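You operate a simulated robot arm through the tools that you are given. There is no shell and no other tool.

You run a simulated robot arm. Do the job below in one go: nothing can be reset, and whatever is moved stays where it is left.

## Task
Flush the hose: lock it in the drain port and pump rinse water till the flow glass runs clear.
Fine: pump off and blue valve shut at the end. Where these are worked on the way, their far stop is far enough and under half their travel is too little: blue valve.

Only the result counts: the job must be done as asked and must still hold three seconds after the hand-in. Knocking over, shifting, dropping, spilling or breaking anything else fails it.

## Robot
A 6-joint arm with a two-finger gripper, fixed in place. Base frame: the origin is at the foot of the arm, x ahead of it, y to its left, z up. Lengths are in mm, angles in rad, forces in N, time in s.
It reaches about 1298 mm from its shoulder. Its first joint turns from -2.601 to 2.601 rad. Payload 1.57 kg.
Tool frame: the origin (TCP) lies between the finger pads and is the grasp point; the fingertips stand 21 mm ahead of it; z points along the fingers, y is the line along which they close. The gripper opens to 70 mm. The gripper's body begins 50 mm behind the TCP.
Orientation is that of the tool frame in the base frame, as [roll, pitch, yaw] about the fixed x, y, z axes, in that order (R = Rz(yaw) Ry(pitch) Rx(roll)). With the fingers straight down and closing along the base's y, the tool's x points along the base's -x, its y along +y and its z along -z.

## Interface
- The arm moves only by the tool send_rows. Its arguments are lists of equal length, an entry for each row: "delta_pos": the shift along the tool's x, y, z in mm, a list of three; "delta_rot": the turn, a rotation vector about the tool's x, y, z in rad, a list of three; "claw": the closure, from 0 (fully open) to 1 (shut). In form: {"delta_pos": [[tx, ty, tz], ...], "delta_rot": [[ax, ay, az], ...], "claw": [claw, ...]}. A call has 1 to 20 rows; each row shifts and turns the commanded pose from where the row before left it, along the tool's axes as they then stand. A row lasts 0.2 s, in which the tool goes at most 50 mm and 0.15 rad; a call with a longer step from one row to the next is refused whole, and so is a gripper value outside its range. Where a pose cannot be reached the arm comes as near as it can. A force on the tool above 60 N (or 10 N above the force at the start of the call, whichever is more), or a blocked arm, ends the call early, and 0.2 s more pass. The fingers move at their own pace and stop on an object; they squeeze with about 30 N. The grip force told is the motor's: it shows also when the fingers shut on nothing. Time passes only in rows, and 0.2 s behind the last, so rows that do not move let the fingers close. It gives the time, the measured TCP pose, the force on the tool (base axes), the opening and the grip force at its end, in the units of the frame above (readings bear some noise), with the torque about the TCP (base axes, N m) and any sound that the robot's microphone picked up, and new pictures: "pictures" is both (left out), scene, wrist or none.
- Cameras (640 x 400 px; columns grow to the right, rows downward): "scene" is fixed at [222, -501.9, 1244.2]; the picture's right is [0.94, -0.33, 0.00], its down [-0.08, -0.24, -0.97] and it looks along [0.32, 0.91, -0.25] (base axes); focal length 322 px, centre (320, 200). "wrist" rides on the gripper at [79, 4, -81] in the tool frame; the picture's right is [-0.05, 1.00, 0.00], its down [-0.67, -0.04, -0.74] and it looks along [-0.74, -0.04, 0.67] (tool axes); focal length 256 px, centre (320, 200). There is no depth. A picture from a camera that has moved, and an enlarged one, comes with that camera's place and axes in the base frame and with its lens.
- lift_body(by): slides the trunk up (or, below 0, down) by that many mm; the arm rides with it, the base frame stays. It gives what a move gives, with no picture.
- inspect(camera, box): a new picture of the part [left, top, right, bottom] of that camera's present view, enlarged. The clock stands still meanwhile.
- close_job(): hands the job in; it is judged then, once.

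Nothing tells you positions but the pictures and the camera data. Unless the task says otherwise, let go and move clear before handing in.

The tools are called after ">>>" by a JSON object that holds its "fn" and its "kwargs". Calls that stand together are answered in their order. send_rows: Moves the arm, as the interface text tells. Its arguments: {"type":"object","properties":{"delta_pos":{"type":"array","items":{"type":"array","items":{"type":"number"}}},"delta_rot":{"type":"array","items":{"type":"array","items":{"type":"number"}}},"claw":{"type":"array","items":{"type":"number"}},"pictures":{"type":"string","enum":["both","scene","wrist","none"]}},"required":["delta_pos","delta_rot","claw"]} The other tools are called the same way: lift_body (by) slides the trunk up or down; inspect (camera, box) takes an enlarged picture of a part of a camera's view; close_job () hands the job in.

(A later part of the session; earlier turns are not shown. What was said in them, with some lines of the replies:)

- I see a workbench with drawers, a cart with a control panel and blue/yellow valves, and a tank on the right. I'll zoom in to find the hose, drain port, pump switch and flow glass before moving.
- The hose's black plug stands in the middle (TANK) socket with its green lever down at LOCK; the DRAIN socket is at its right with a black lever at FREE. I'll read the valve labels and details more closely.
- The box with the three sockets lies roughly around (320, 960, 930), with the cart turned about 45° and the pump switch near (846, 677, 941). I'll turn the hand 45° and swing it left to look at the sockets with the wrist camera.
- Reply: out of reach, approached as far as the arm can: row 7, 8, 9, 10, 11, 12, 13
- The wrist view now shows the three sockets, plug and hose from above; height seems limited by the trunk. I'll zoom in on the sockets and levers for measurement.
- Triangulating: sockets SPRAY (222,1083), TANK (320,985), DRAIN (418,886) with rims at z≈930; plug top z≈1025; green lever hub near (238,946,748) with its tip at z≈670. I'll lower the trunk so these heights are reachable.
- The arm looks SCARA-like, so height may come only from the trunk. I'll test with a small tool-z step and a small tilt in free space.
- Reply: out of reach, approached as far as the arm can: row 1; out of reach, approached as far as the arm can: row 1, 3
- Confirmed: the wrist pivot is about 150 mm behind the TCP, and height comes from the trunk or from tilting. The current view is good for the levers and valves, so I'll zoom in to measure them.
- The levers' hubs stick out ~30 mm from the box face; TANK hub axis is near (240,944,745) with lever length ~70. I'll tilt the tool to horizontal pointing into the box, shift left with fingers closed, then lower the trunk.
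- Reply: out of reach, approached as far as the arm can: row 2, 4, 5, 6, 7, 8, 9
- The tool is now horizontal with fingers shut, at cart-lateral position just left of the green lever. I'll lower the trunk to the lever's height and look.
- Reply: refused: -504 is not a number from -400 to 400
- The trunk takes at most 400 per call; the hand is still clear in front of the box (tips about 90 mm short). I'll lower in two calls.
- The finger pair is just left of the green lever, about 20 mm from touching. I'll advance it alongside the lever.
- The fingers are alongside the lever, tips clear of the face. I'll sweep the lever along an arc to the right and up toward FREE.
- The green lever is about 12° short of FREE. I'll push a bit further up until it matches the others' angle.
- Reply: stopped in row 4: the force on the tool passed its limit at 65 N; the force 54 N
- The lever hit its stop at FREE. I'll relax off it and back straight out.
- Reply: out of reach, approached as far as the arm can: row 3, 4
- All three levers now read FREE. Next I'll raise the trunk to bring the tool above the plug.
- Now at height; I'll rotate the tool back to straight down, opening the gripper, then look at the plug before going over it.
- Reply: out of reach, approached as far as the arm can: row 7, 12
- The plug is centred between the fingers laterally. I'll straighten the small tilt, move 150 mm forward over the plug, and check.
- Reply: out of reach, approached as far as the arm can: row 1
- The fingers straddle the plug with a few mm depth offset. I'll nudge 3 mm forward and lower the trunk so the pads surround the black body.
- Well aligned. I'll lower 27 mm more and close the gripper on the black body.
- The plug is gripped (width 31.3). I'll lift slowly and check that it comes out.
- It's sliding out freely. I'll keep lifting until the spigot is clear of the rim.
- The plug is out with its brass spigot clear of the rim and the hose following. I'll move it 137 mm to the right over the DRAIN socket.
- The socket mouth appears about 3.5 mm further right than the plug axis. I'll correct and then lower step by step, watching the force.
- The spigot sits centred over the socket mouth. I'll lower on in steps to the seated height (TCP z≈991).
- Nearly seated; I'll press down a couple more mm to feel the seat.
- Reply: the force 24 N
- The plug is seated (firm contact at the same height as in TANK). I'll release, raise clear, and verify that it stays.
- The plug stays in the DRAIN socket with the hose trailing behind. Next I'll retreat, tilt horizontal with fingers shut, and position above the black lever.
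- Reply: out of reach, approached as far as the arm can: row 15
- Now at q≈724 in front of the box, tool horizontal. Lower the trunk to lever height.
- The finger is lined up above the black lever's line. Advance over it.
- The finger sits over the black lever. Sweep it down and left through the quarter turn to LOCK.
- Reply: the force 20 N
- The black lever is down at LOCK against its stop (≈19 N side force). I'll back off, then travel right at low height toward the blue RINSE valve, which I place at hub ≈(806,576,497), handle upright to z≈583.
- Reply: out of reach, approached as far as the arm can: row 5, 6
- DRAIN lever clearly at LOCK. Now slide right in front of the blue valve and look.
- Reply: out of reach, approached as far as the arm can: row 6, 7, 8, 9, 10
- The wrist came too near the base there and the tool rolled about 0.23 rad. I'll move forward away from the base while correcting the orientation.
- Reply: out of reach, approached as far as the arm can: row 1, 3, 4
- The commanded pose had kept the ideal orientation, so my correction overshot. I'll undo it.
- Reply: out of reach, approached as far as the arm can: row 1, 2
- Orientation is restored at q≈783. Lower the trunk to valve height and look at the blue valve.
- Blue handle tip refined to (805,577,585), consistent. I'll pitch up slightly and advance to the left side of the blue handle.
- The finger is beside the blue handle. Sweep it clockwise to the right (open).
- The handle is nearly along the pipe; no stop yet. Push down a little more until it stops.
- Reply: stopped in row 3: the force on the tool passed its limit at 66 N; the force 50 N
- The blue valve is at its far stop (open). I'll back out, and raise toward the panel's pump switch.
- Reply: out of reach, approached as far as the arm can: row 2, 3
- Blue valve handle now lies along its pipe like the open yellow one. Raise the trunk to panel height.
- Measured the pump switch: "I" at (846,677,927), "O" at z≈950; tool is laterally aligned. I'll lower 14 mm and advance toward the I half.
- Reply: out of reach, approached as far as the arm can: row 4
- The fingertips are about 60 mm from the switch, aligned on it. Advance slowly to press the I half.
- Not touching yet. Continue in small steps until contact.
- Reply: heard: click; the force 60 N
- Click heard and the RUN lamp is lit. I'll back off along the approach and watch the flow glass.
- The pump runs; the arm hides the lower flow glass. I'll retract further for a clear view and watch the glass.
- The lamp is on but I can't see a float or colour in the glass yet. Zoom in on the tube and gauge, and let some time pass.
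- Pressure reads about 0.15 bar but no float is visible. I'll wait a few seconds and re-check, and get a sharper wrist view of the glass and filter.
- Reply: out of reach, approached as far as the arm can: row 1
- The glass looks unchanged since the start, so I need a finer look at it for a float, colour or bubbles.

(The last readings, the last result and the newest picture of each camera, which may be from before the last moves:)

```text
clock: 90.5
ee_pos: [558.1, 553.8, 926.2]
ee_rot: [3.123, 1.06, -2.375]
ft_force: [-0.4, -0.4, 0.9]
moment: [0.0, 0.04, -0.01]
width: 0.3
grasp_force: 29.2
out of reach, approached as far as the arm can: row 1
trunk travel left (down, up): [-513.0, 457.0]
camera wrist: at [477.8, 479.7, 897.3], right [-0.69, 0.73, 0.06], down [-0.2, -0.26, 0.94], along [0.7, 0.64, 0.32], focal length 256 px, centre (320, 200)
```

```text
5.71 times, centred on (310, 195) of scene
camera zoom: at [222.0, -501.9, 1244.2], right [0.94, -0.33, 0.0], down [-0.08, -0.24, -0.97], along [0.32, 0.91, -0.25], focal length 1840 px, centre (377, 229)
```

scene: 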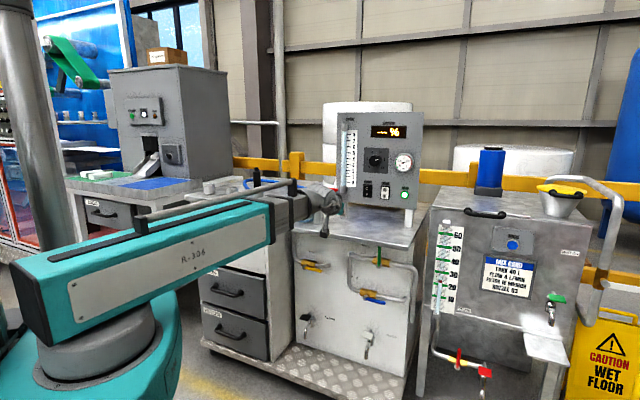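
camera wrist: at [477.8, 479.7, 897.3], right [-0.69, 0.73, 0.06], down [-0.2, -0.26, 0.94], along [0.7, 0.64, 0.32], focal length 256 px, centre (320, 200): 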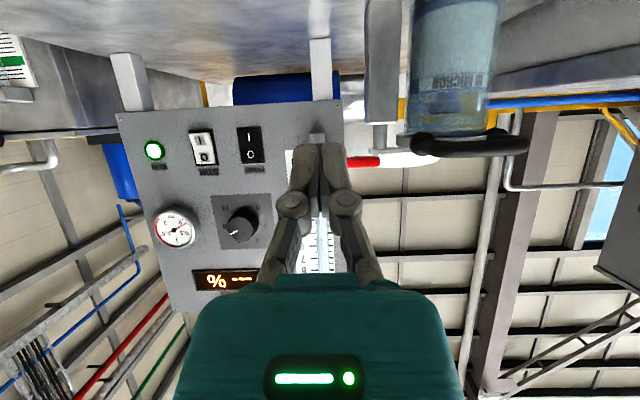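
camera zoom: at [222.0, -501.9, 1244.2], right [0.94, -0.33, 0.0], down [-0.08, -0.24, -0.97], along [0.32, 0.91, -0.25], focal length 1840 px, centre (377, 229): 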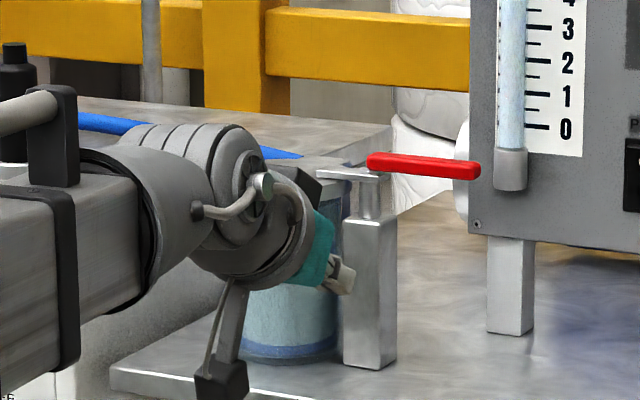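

No float shows at all in the tube, so clarity may be shown by its colour. I'll let the pump run longer and compare.

>>> {"fn": "send_rows", "kwargs": {"delta_pos": [[0, 0, 0], [0, 0, 0], [0, 0, 0], [0, 0, 0], [0, 0, 0], [0, 0, 0], [0, 0, 0], [0, 0, 0], [0, 0, 0], [0, 0, 0], [0, 0, 0], [0, 0, 0], [0, 0, 0], [0, 0, 0], [0, 0, 0], [0, 0, 0], [0, 0, 0], [0, 0, 0], [0, 0, 0], [0, 0, 0]], "delta_rot": [[0, 0, 0], [0, 0, 0], [0, 0, 0], [0, 0, 0], [0, 0, 0], [0, 0, 0], [0, 0, 0], [0, 0, 0], [0, 0, 0], [0, 0, 0], [0, 0, 0], [0, 0, 0], [0, 0, 0], [0, 0, 0], [0, 0, 0], [0, 0, 0], [0, 0, 0], [0, 0, 0], [0, 0, 0], [0, 0, 0]], "claw": [1, 1, 1, 1, 1, 1, 1, 1, 1, 1, 1, 1, 1, 1, 1, 1, 1, 1, 1, 1], "pictures": "scene"}}

>>> {"fn": "inspect", "kwargs": {"camera": "scene", "box": [338, 155, 362, 195]}}

>>> {"fn": "inspect", "kwargs": {"camera": "scene", "box": [320, 90, 440, 220]}}

```text
clock: 94.7
ee_pos: [558.4, 554.6, 926.4]
ee_rot: [3.124, 1.058, -2.375]
ft_force: [-0.6, 0.1, -0.4]
moment: [-0.05, -0.02, 0.01]
width: 0.1
grasp_force: 28.5
trunk travel left (down, up): [-513.0, 457.0]
```

scene: 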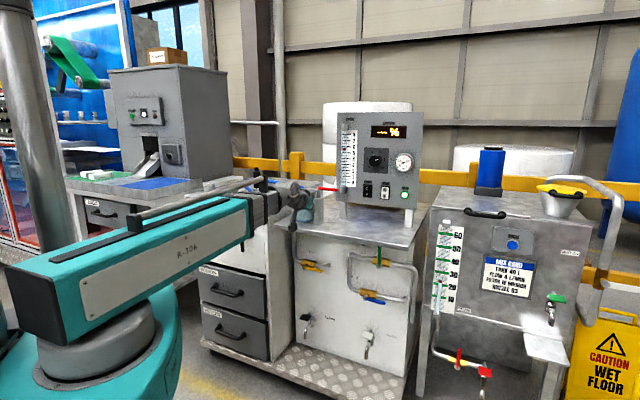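

```text
10.00 times, centred on (350, 175) of scene
camera zoom: at [222.0, -501.9, 1244.2], right [0.94, -0.33, 0.0], down [-0.08, -0.24, -0.97], along [0.32, 0.91, -0.25], focal length 3221 px, centre (20, 450)
```

zoom: 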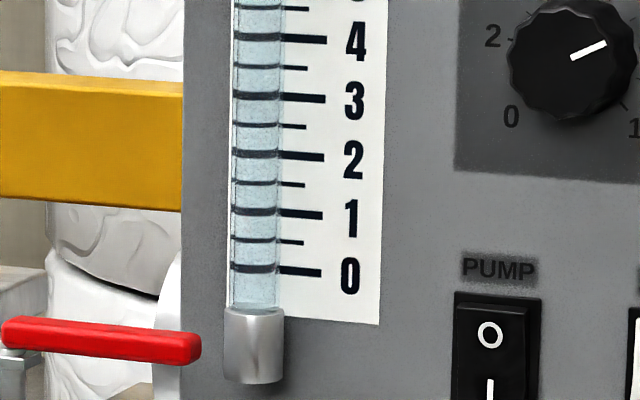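

```text
3.08 times, centred on (380, 155) of scene
camera zoom: at [222.0, -501.9, 1244.2], right [0.94, -0.33, 0.0], down [-0.08, -0.24, -0.97], along [0.32, 0.91, -0.25], focal length 991 px, centre (135, 338)
```

zoom: 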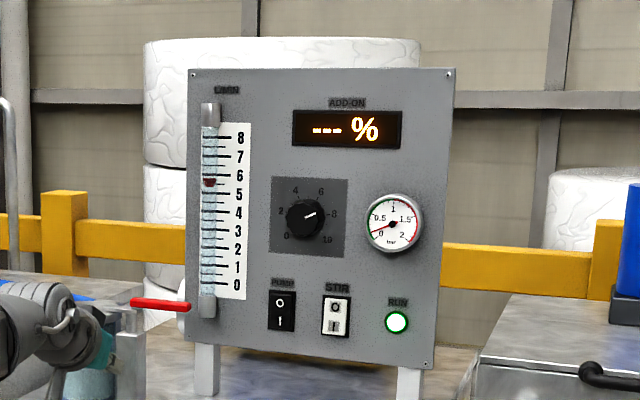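

The glass is now clear: scale marks show through and the float reads ~5.6 L/min. Now I'll go to switch the pump off by pressing the O half (z≈952).

>>> {"fn": "lift_body", "kwargs": {"by": 30}}

>>> {"fn": "send_rows", "kwargs": {"delta_pos": [[0, -39, 0], [0, -39, 0], [0, -39, 0], [-21.8, 0, 39.2], [-21.8, 0, 39.2], [-21.8, 0, 39.2], [-21.8, 0, 39.2], [-21.8, 0, 39.2], [0, 0, 0]], "delta_rot": [[0, 0, 0], [0, 0, 0], [0, 0, 0], [0, 0, 0], [0, 0, 0], [0, 0, 0], [0, 0, 0], [0, 0, 0], [0, 0, 0]], "claw": [1, 1, 1, 1, 1, 1, 1, 1, 1], "pictures": "wrist"}}

>>> {"fn": "inspect", "kwargs": {"camera": "scene", "box": [320, 90, 440, 220]}}

>>> {"fn": "inspect", "kwargs": {"camera": "wrist", "box": [160, 40, 480, 240]}}

```text
clock: 95.4
ee_pos: [558.3, 554.0, 957.3]
ee_rot: [3.125, 1.059, -2.375]
ft_force: [0.4, 0.1, 0.2]
moment: [-0.01, -0.02, 0.0]
width: 0.0
grasp_force: 28.4
trunk travel left (down, up): [-543.0, 427.0]
```

```text
clock: 97.4
ee_pos: [799.7, 630.1, 956.7]
ee_rot: [3.123, 1.061, -2.377]
ft_force: [0.0, 0.7, -0.9]
moment: [0.01, 0.0, 0.02]
width: 0.0
grasp_force: 28.4
out of reach, approached as far as the arm can: row 7
trunk travel left (down, up): [-543.0, 427.0]
camera wrist: at [718.2, 556.2, 927.1], right [-0.69, 0.73, 0.06], down [-0.2, -0.26, 0.94], along [0.7, 0.64, 0.32], focal length 256 px, centre (320, 200)
```

wrist: 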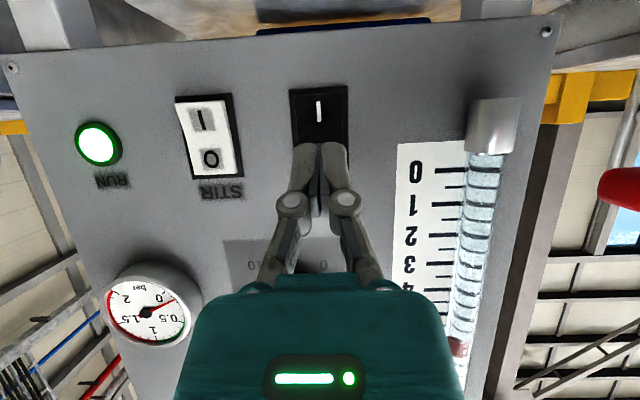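

```text
3.08 times, centred on (380, 155) of scene
camera zoom: at [222.0, -501.9, 1244.2], right [0.94, -0.33, 0.0], down [-0.08, -0.24, -0.97], along [0.32, 0.91, -0.25], focal length 991 px, centre (135, 338)
```

zoom: 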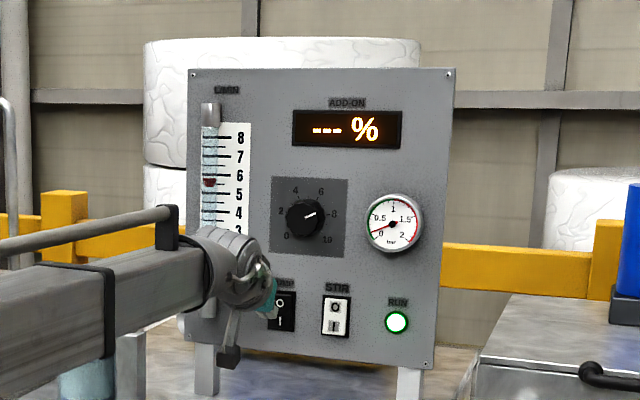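

```text
2.00 times, centred on (320, 140) of wrist
camera zoom: at [718.2, 556.2, 927.1], right [-0.69, 0.73, 0.06], down [-0.2, -0.26, 0.94], along [0.7, 0.64, 0.32], focal length 512 px, centre (320, 320)
```

zoom: 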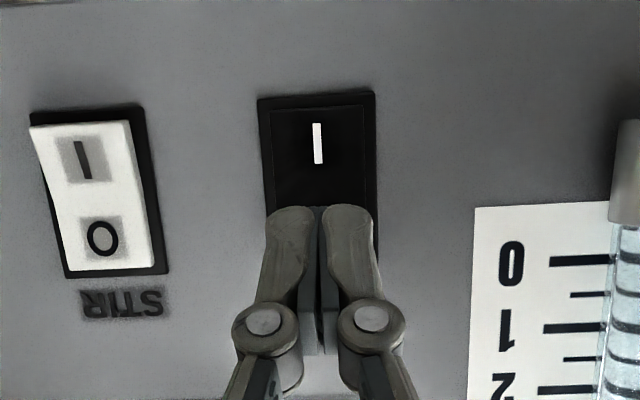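

Aligned with the O half, about 40 mm out. Press in small steps.

>>> {"fn": "send_rows", "kwargs": {"delta_pos": [[-14.7, 0, 26.1], [-1.5, 0, 2.6], [-1.5, 0, 2.6], [-1.5, 0, 2.6], [-1.5, 0, 2.6], [-1.5, 0, 2.6], [0, 0, 0]], "delta_rot": [[0, 0, 0], [0, 0, 0], [0, 0, 0], [0, 0, 0], [0, 0, 0], [0, 0, 0], [0, 0, 0]], "claw": [1, 1, 1, 1, 1, 1, 1], "pictures": "none"}}

>>> {"fn": "inspect", "kwargs": {"camera": "scene", "box": [320, 90, 440, 220]}}

```text
clock: 99.0
ee_pos: [829.4, 658.1, 956.0]
ee_rot: [3.122, 1.058, -2.376]
ft_force: [-24.9, -27.4, -13.7]
moment: [-0.27, 0.25, 0.03]
width: 6.1
grasp_force: 28.7
trunk travel left (down, up): [-543.0, 427.0]
heard: click
```

```text
3.08 times, centred on (380, 155) of scene
camera zoom: at [222.0, -501.9, 1244.2], right [0.94, -0.33, 0.0], down [-0.08, -0.24, -0.97], along [0.32, 0.91, -0.25], focal length 991 px, centre (135, 338)
```

zoom: 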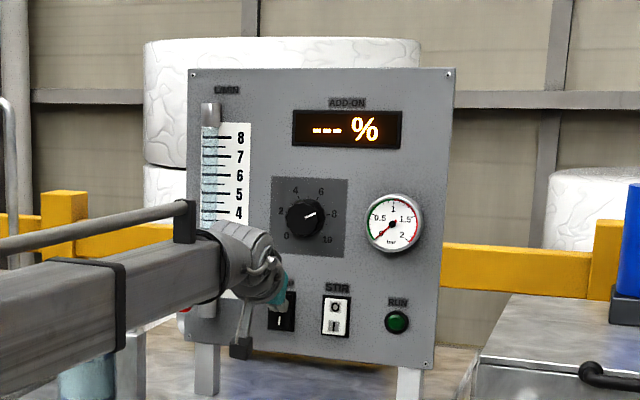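

Click again; RUN lamp off. Back out of the panel area, return to horizontal and prepare to shut the blue valve.

>>> {"fn": "send_rows", "kwargs": {"delta_pos": [[5, 0, -8.7], [21.8, 0, -39.2], [21.8, 0, -39.2], [21.8, 0, -39.2], [21.8, 0, -39.2], [21.8, 0, -39.2], [10, 0, -17.4], [-21, 0, -10], [-22, 0, -8], [-23, 0, -5], [-24, 0, -2], [0, -25, 0], [0, -25, 0], [0, -25, 0], [0, -25, 0], [0, 0, 0]], "delta_rot": [[0, 0, 0], [0, 0, 0], [0, 0, 0], [0, 0, 0], [0, 0, 0], [0, 0, 0], [0, 0, 0], [0, -0.128, 0], [0, -0.128, 0], [0, -0.128, 0], [0, -0.128, 0], [0, 0, 0], [0, 0, 0], [0, 0, 0], [0, 0, 0], [0, 0, 0]], "claw": [1, 1, 1, 1, 1, 1, 1, 1, 1, 1, 1, 1, 1, 1, 1, 1], "pictures": "scene"}}

>>> {"fn": "inspect", "kwargs": {"camera": "scene", "box": [320, 90, 440, 220]}}

```text
clock: 102.4
ee_pos: [725.7, 414.6, 1047.9]
ee_rot: [1.71, 1.563, 2.494]
ft_force: [1.1, -0.3, -0.3]
moment: [-0.02, -0.02, 0.01]
width: 0.0
grasp_force: 28.8
out of reach, approached as far as the arm can: row 2, 5, 9, 11, 12
trunk travel left (down, up): [-543.0, 427.0]
```

scene: 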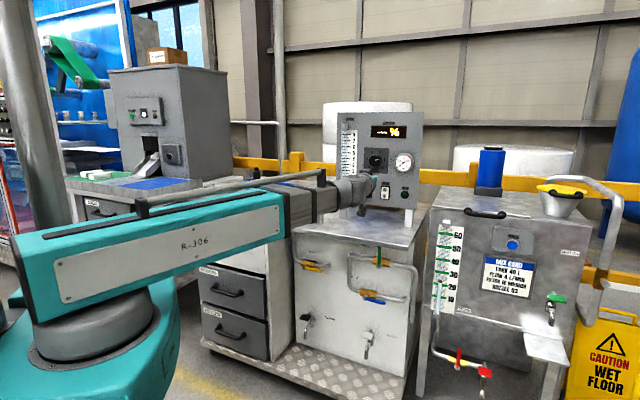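

```text
3.08 times, centred on (380, 155) of scene
camera zoom: at [222.0, -501.9, 1244.2], right [0.94, -0.33, 0.0], down [-0.08, -0.24, -0.97], along [0.32, 0.91, -0.25], focal length 991 px, centre (135, 338)
```

zoom: 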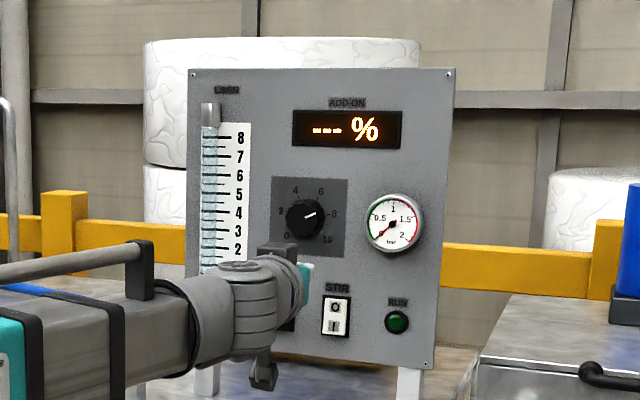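

Tips are a bit close to the table's front edge for lowering, so I'll back up 40 mm first, then lower.

>>> {"fn": "send_rows", "kwargs": {"delta_pos": [[0, 0, -20], [0, 0, -20], [0, 0, 0]], "delta_rot": [[0, 0, 0], [0, 0, 0], [0, 0, 0]], "claw": [1, 1, 1], "pictures": "none"}}

>>> {"fn": "lift_body", "kwargs": {"by": -400}}

>>> {"fn": "lift_body", "kwargs": {"by": -133}}

>>> {"fn": "send_rows", "kwargs": {"delta_pos": [[20, -2, 0], [20, 0, 0], [0, 0, 0]], "delta_rot": [[0, 0.105, 0], [0, 0.105, 0], [0, 0, 0]], "claw": [1, 1, 1]}}

>>> {"fn": "inspect", "kwargs": {"camera": "scene", "box": [290, 230, 420, 330]}}

```text
clock: 103.2
ee_pos: [696.1, 385.1, 1046.5]
ee_rot: [1.56, 1.562, 2.343]
ft_force: [-0.2, 0.1, 0.5]
moment: [-0.03, -0.02, 0.0]
width: 0.1
grasp_force: 29.2
trunk travel left (down, up): [-543.0, 427.0]
```

```text
clock: 107.0
ee_pos: [696.0, 386.1, 648.1]
ee_rot: [1.575, 1.562, 2.358]
ft_force: [0.1, 0.1, 0.2]
moment: [-0.02, 0.02, 0.01]
width: 0.0
grasp_force: 28.9
trunk travel left (down, up): [-143.0, 827.0]
```

```text
clock: 108.6
ee_pos: [698.2, 385.8, 514.5]
ee_rot: [1.577, 1.563, 2.359]
ft_force: [-1.1, -1.3, -0.2]
moment: [-0.01, -0.02, 0.0]
width: 0.0
grasp_force: 28.1
trunk travel left (down, up): [-10.0, 960.0]
```

```text
clock: 109.4
ee_pos: [696.6, 382.9, 475.9]
ee_rot: [3.099, 1.357, -2.4]
ft_force: [0.0, -0.8, 0.1]
moment: [0.0, 0.0, -0.01]
width: 0.0
grasp_force: 28.7
trunk travel left (down, up): [-10.0, 960.0]
camera wrist: at [625.4, 317.6, 415.2], right [-0.7, 0.72, 0.06], down [-0.39, -0.44, 0.81], along [0.61, 0.54, 0.59], focal length 256 px, centre (320, 200)
```

scene: 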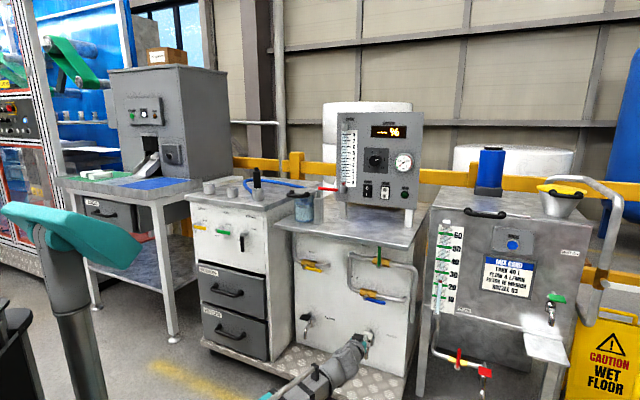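
wrist: 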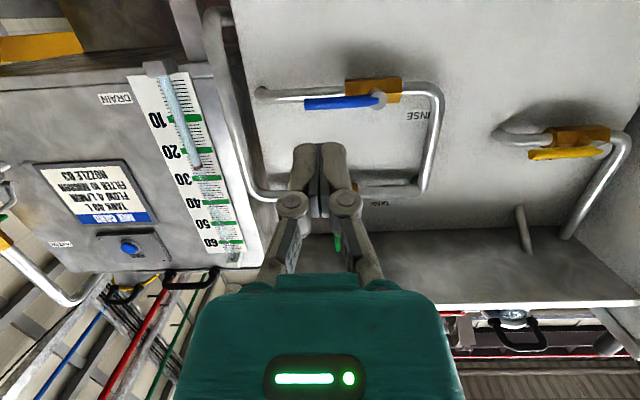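

```text
4.00 times, centred on (355, 280) of scene
camera zoom: at [222.0, -501.9, 1244.2], right [0.94, -0.33, 0.0], down [-0.08, -0.24, -0.97], along [0.32, 0.91, -0.25], focal length 1288 px, centre (180, -120)
```

zoom: 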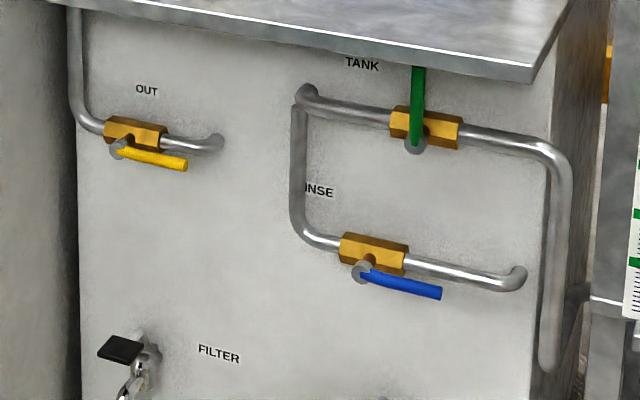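

The finger is below and in line with the handle. Advance under it.

>>> {"fn": "send_rows", "kwargs": {"delta_pos": [[-8.7, 0, 40], [-8.7, 0, 40], [-8.7, 0, 40], [-8.7, 0, 40], [-8.7, 0, 40], [0, 0, 0]], "delta_rot": [[0, 0, 0], [0, 0, 0], [0, 0, 0], [0, 0, 0], [0, 0, 0], [0, 0, 0]], "claw": [1, 1, 1, 1, 1, 1]}}

>>> {"fn": "inspect", "kwargs": {"camera": "scene", "box": [290, 230, 420, 330]}}

>>> {"fn": "inspect", "kwargs": {"camera": "wrist", "box": [160, 40, 440, 220]}}

```text
clock: 110.8
ee_pos: [844.2, 527.5, 475.1]
ee_rot: [3.1, 1.359, -2.399]
ft_force: [0.2, -0.2, 0.0]
moment: [-0.03, 0.02, 0.04]
width: 0.0
grasp_force: 28.7
trunk travel left (down, up): [-10.0, 960.0]
camera wrist: at [773.2, 463.5, 415.2], right [-0.7, 0.72, 0.06], down [-0.39, -0.44, 0.81], along [0.6, 0.54, 0.59], focal length 256 px, centre (320, 200)
```

scene: 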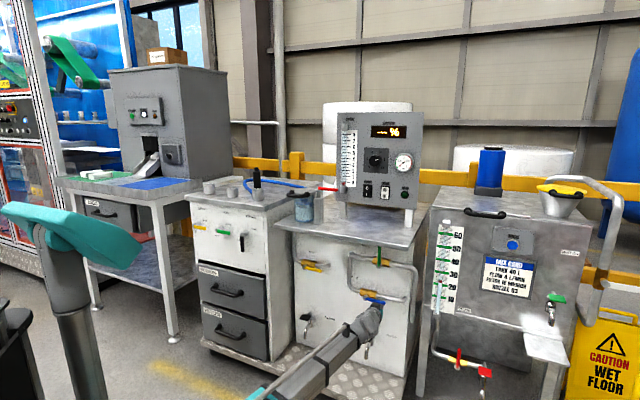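
wrist: 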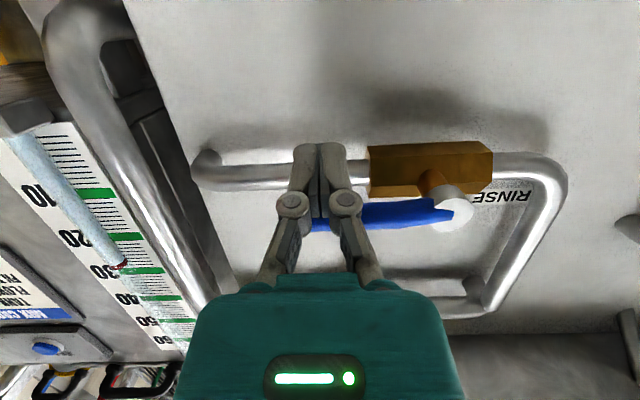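

```text
4.00 times, centred on (355, 280) of scene
camera zoom: at [222.0, -501.9, 1244.2], right [0.94, -0.33, 0.0], down [-0.08, -0.24, -0.97], along [0.32, 0.91, -0.25], focal length 1288 px, centre (180, -120)
```

zoom: 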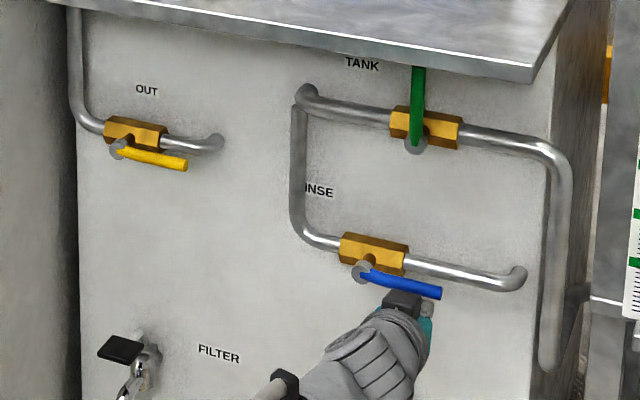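

```text
2.22 times, centred on (300, 130) of wrist
camera zoom: at [773.2, 463.5, 415.2], right [-0.7, 0.72, 0.06], down [-0.39, -0.44, 0.81], along [0.6, 0.54, 0.59], focal length 569 px, centre (364, 356)
```

zoom: 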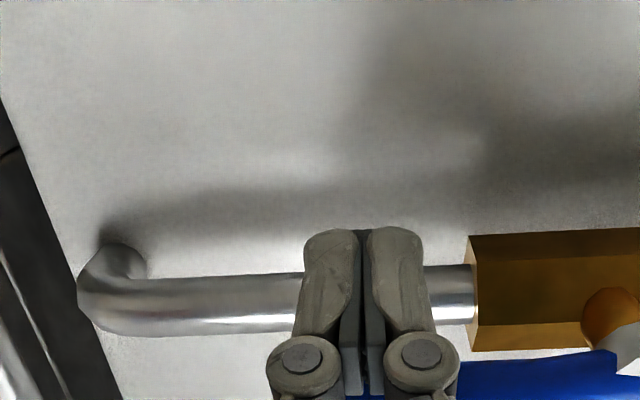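

The finger sits under the blue handle. Sweep it up and left to vertical (shut).

>>> {"fn": "send_rows", "kwargs": {"delta_pos": [[-10.5, 1.4, 0], [-10, -1, 0], [-9.5, 0, 0], [-10, 1, 0], [-10, 3, 0], [-9, 4.7, 0], [-8, 6.3, 0], [-7.7, 7.7, 0], [-5.8, 8.8, 0], [-4.5, 8, 0], [0, 0, 0]], "delta_rot": [[0, -0.06, 0], [0, -0.053, 0], [0, -0.049, 0], [0, -0.052, 0], [0, -0.052, 0], [0, -0.045, 0], [0, -0.043, 0], [0, -0.04, 0], [0, -0.03, 0], [0, -0.024, 0], [0, 0, 0]], "claw": [1, 1, 1, 1, 1, 1, 1, 1, 1, 1, 1]}}

>>> {"fn": "inspect", "kwargs": {"camera": "scene", "box": [290, 230, 420, 330]}}

>>> {"fn": "inspect", "kwargs": {"camera": "wrist", "box": [160, 40, 440, 220]}}

```text
clock: 113.2
ee_pos: [814.7, 555.2, 559.4]
ee_rot: [0.037, 1.33, 0.819]
ft_force: [-0.3, 0.2, -0.2]
moment: [-0.02, -0.01, 0.01]
width: 0.0
grasp_force: 28.9
trunk travel left (down, up): [-10.0, 960.0]
camera wrist: at [768.6, 516.2, 462.7], right [-0.71, 0.7, 0.06], down [-0.6, -0.65, 0.47], along [0.37, 0.3, 0.88], focal length 256 px, centre (320, 200)
```

scene: 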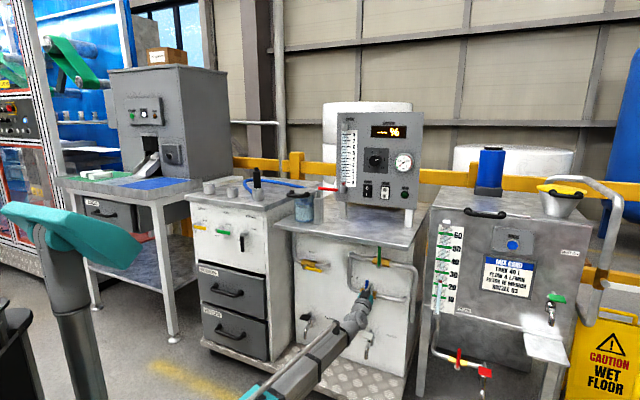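
wrist: 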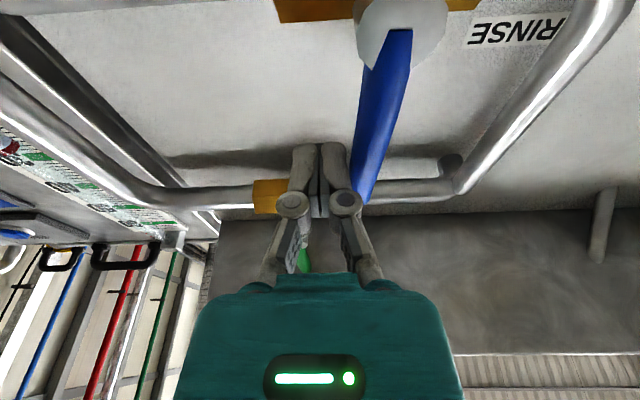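

```text
4.00 times, centred on (355, 280) of scene
camera zoom: at [222.0, -501.9, 1244.2], right [0.94, -0.33, 0.0], down [-0.08, -0.24, -0.97], along [0.32, 0.91, -0.25], focal length 1288 px, centre (180, -120)
```

zoom: 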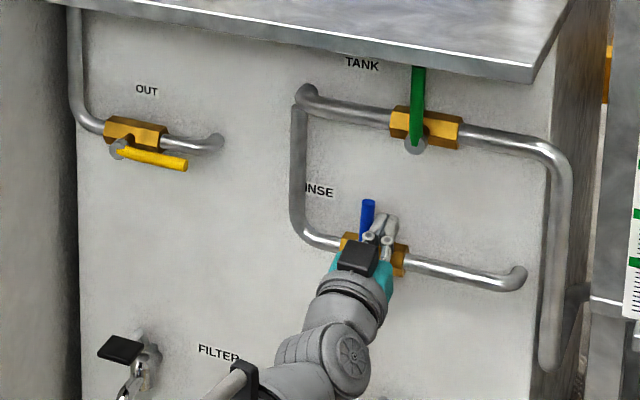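

```text
2.22 times, centred on (300, 130) of wrist
camera zoom: at [768.6, 516.2, 462.7], right [-0.71, 0.7, 0.06], down [-0.6, -0.65, 0.47], along [0.37, 0.3, 0.88], focal length 569 px, centre (364, 356)
```

zoom: 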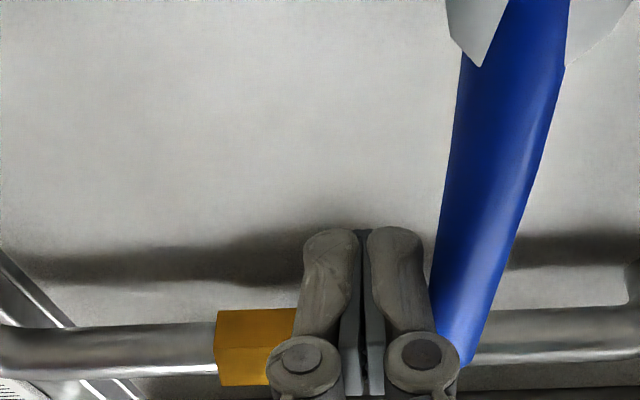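

Handle is within a few degrees of upright. Push a little further left to its stop.

>>> {"fn": "send_rows", "kwargs": {"delta_pos": [[0, 3, 0], [0, 3, 0], [0, 2, 0], [0, 2, 0], [0, 0, 0]], "delta_rot": [[0, 0, 0], [0, 0, 0], [0, 0, 0], [0, 0, 0], [0, 0, 0]], "claw": [1, 1, 1, 1, 1], "pictures": "none"}}

>>> {"fn": "inspect", "kwargs": {"camera": "scene", "box": [290, 230, 420, 330]}}

```text
clock: 114.4
ee_pos: [810.6, 559.1, 558.1]
ee_rot: [0.052, 1.333, 0.826]
ft_force: [32.1, -36.7, 7.1]
moment: [0.0, -0.07, -0.31]
width: 0.0
grasp_force: 29.5
trunk travel left (down, up): [-10.0, 960.0]
```

```text
4.00 times, centred on (355, 280) of scene
camera zoom: at [222.0, -501.9, 1244.2], right [0.94, -0.33, 0.0], down [-0.08, -0.24, -0.97], along [0.32, 0.91, -0.25], focal length 1288 px, centre (180, -120)
```

zoom: 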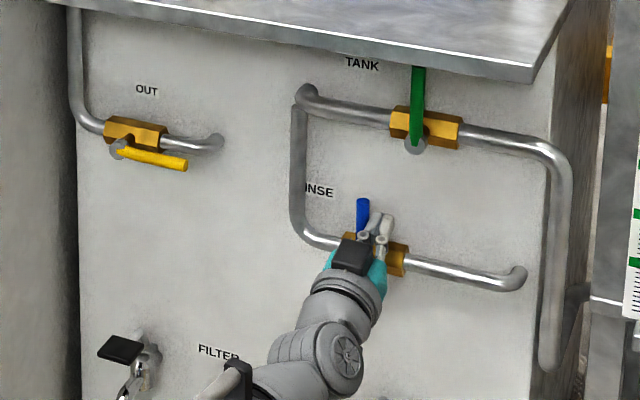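

At its shut stop. Ease off to the right and back straight out.

>>> {"fn": "send_rows", "kwargs": {"delta_pos": [[0, -7, 0], [0, -6, 0], [-9.4, 0, -38.9], [-9.4, 0, -38.9], [-9.4, 0, -38.9], [-9.4, 0, -38.9], [-9.4, 0, -38.9], [0, 0, 0]], "delta_rot": [[0, 0, 0], [0, 0, 0], [0, 0, 0], [0, 0, 0], [0, 0, 0], [0, 0, 0], [0, 0, 0], [0, 0, 0]], "claw": [1, 1, 1, 1, 1, 1, 1, 1]}}

>>> {"fn": "inspect", "kwargs": {"camera": "scene", "box": [290, 230, 420, 330]}}

>>> {"fn": "inspect", "kwargs": {"camera": "scene", "box": [320, 90, 440, 220]}}

>>> {"fn": "inspect", "kwargs": {"camera": "scene", "box": [180, 160, 330, 260]}}

```text
clock: 116.2
ee_pos: [674.1, 410.6, 558.0]
ee_rot: [0.039, 1.332, 0.82]
ft_force: [-0.8, 0.2, -0.3]
moment: [0.01, 0.0, 0.01]
width: 0.0
grasp_force: 28.6
trunk travel left (down, up): [-10.0, 960.0]
camera wrist: at [627.8, 372.1, 462.6], right [-0.71, 0.7, 0.06], down [-0.6, -0.65, 0.47], along [0.37, 0.3, 0.88], focal length 256 px, centre (320, 200)
```

scene: 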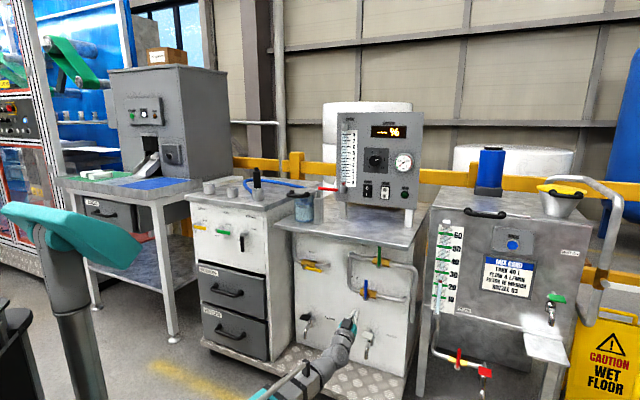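
wrist: 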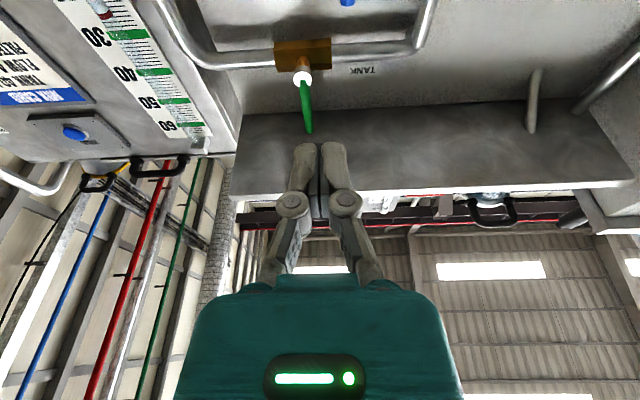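

```text
4.00 times, centred on (355, 280) of scene
camera zoom: at [222.0, -501.9, 1244.2], right [0.94, -0.33, 0.0], down [-0.08, -0.24, -0.97], along [0.32, 0.91, -0.25], focal length 1288 px, centre (180, -120)
```

zoom: 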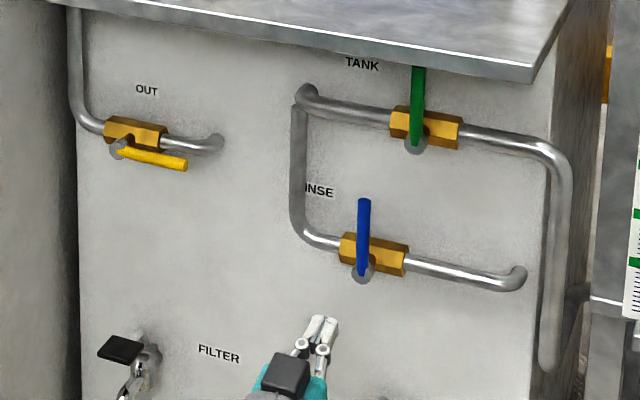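

```text
3.08 times, centred on (380, 155) of scene
camera zoom: at [222.0, -501.9, 1244.2], right [0.94, -0.33, 0.0], down [-0.08, -0.24, -0.97], along [0.32, 0.91, -0.25], focal length 991 px, centre (135, 338)
```

zoom: 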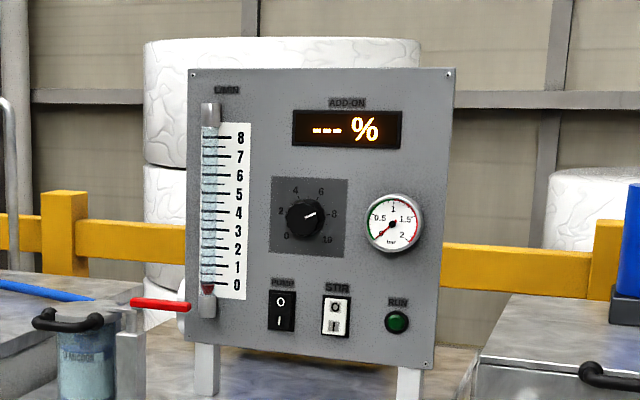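

```text
4.00 times, centred on (255, 210) of scene
camera zoom: at [222.0, -501.9, 1244.2], right [0.94, -0.33, 0.0], down [-0.08, -0.24, -0.97], along [0.32, 0.91, -0.25], focal length 1288 px, centre (580, 160)
```

zoom: 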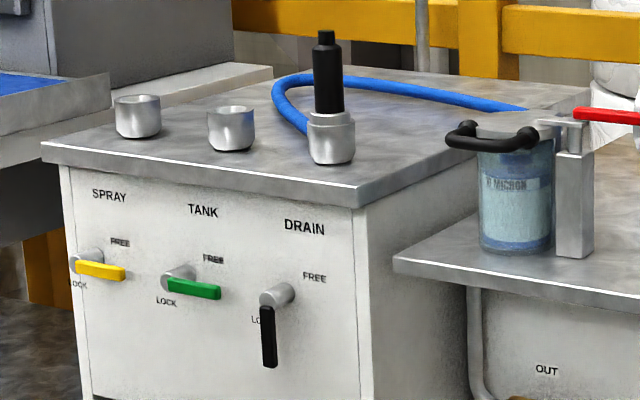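

Everything is as asked. The hose plug is in DRAIN with its black lever at LOCK, the glass is clear with its float back at zero, the pump is off and the lamp dark, and the blue valve is upright and shut. The arm is clear, so I'm handing in.

>>> {"fn": "close_job", "kwargs": {}}

```text
The job is handed in.
```

The hose is flushed and the job is handed in; I don't have the judging result. At hand-in:

- **Hose:** the plug is seated in the DRAIN socket with its black lever at LOCK. I moved the plug from TANK, so the green TANK lever is now at FREE.
- **Flush:** I opened the blue rinse valve to its far stop. The pump ran for about 14 seconds, until the flow glass turned clear with the float near 5.6 L/min. The float is now back at zero.
- **Shut down:** the pump is off and the RUN lamp is dark. The blue valve is upright against its shut stop.

Nothing else appeared moved in the last pictures. The gripper was empty and clear of everything.
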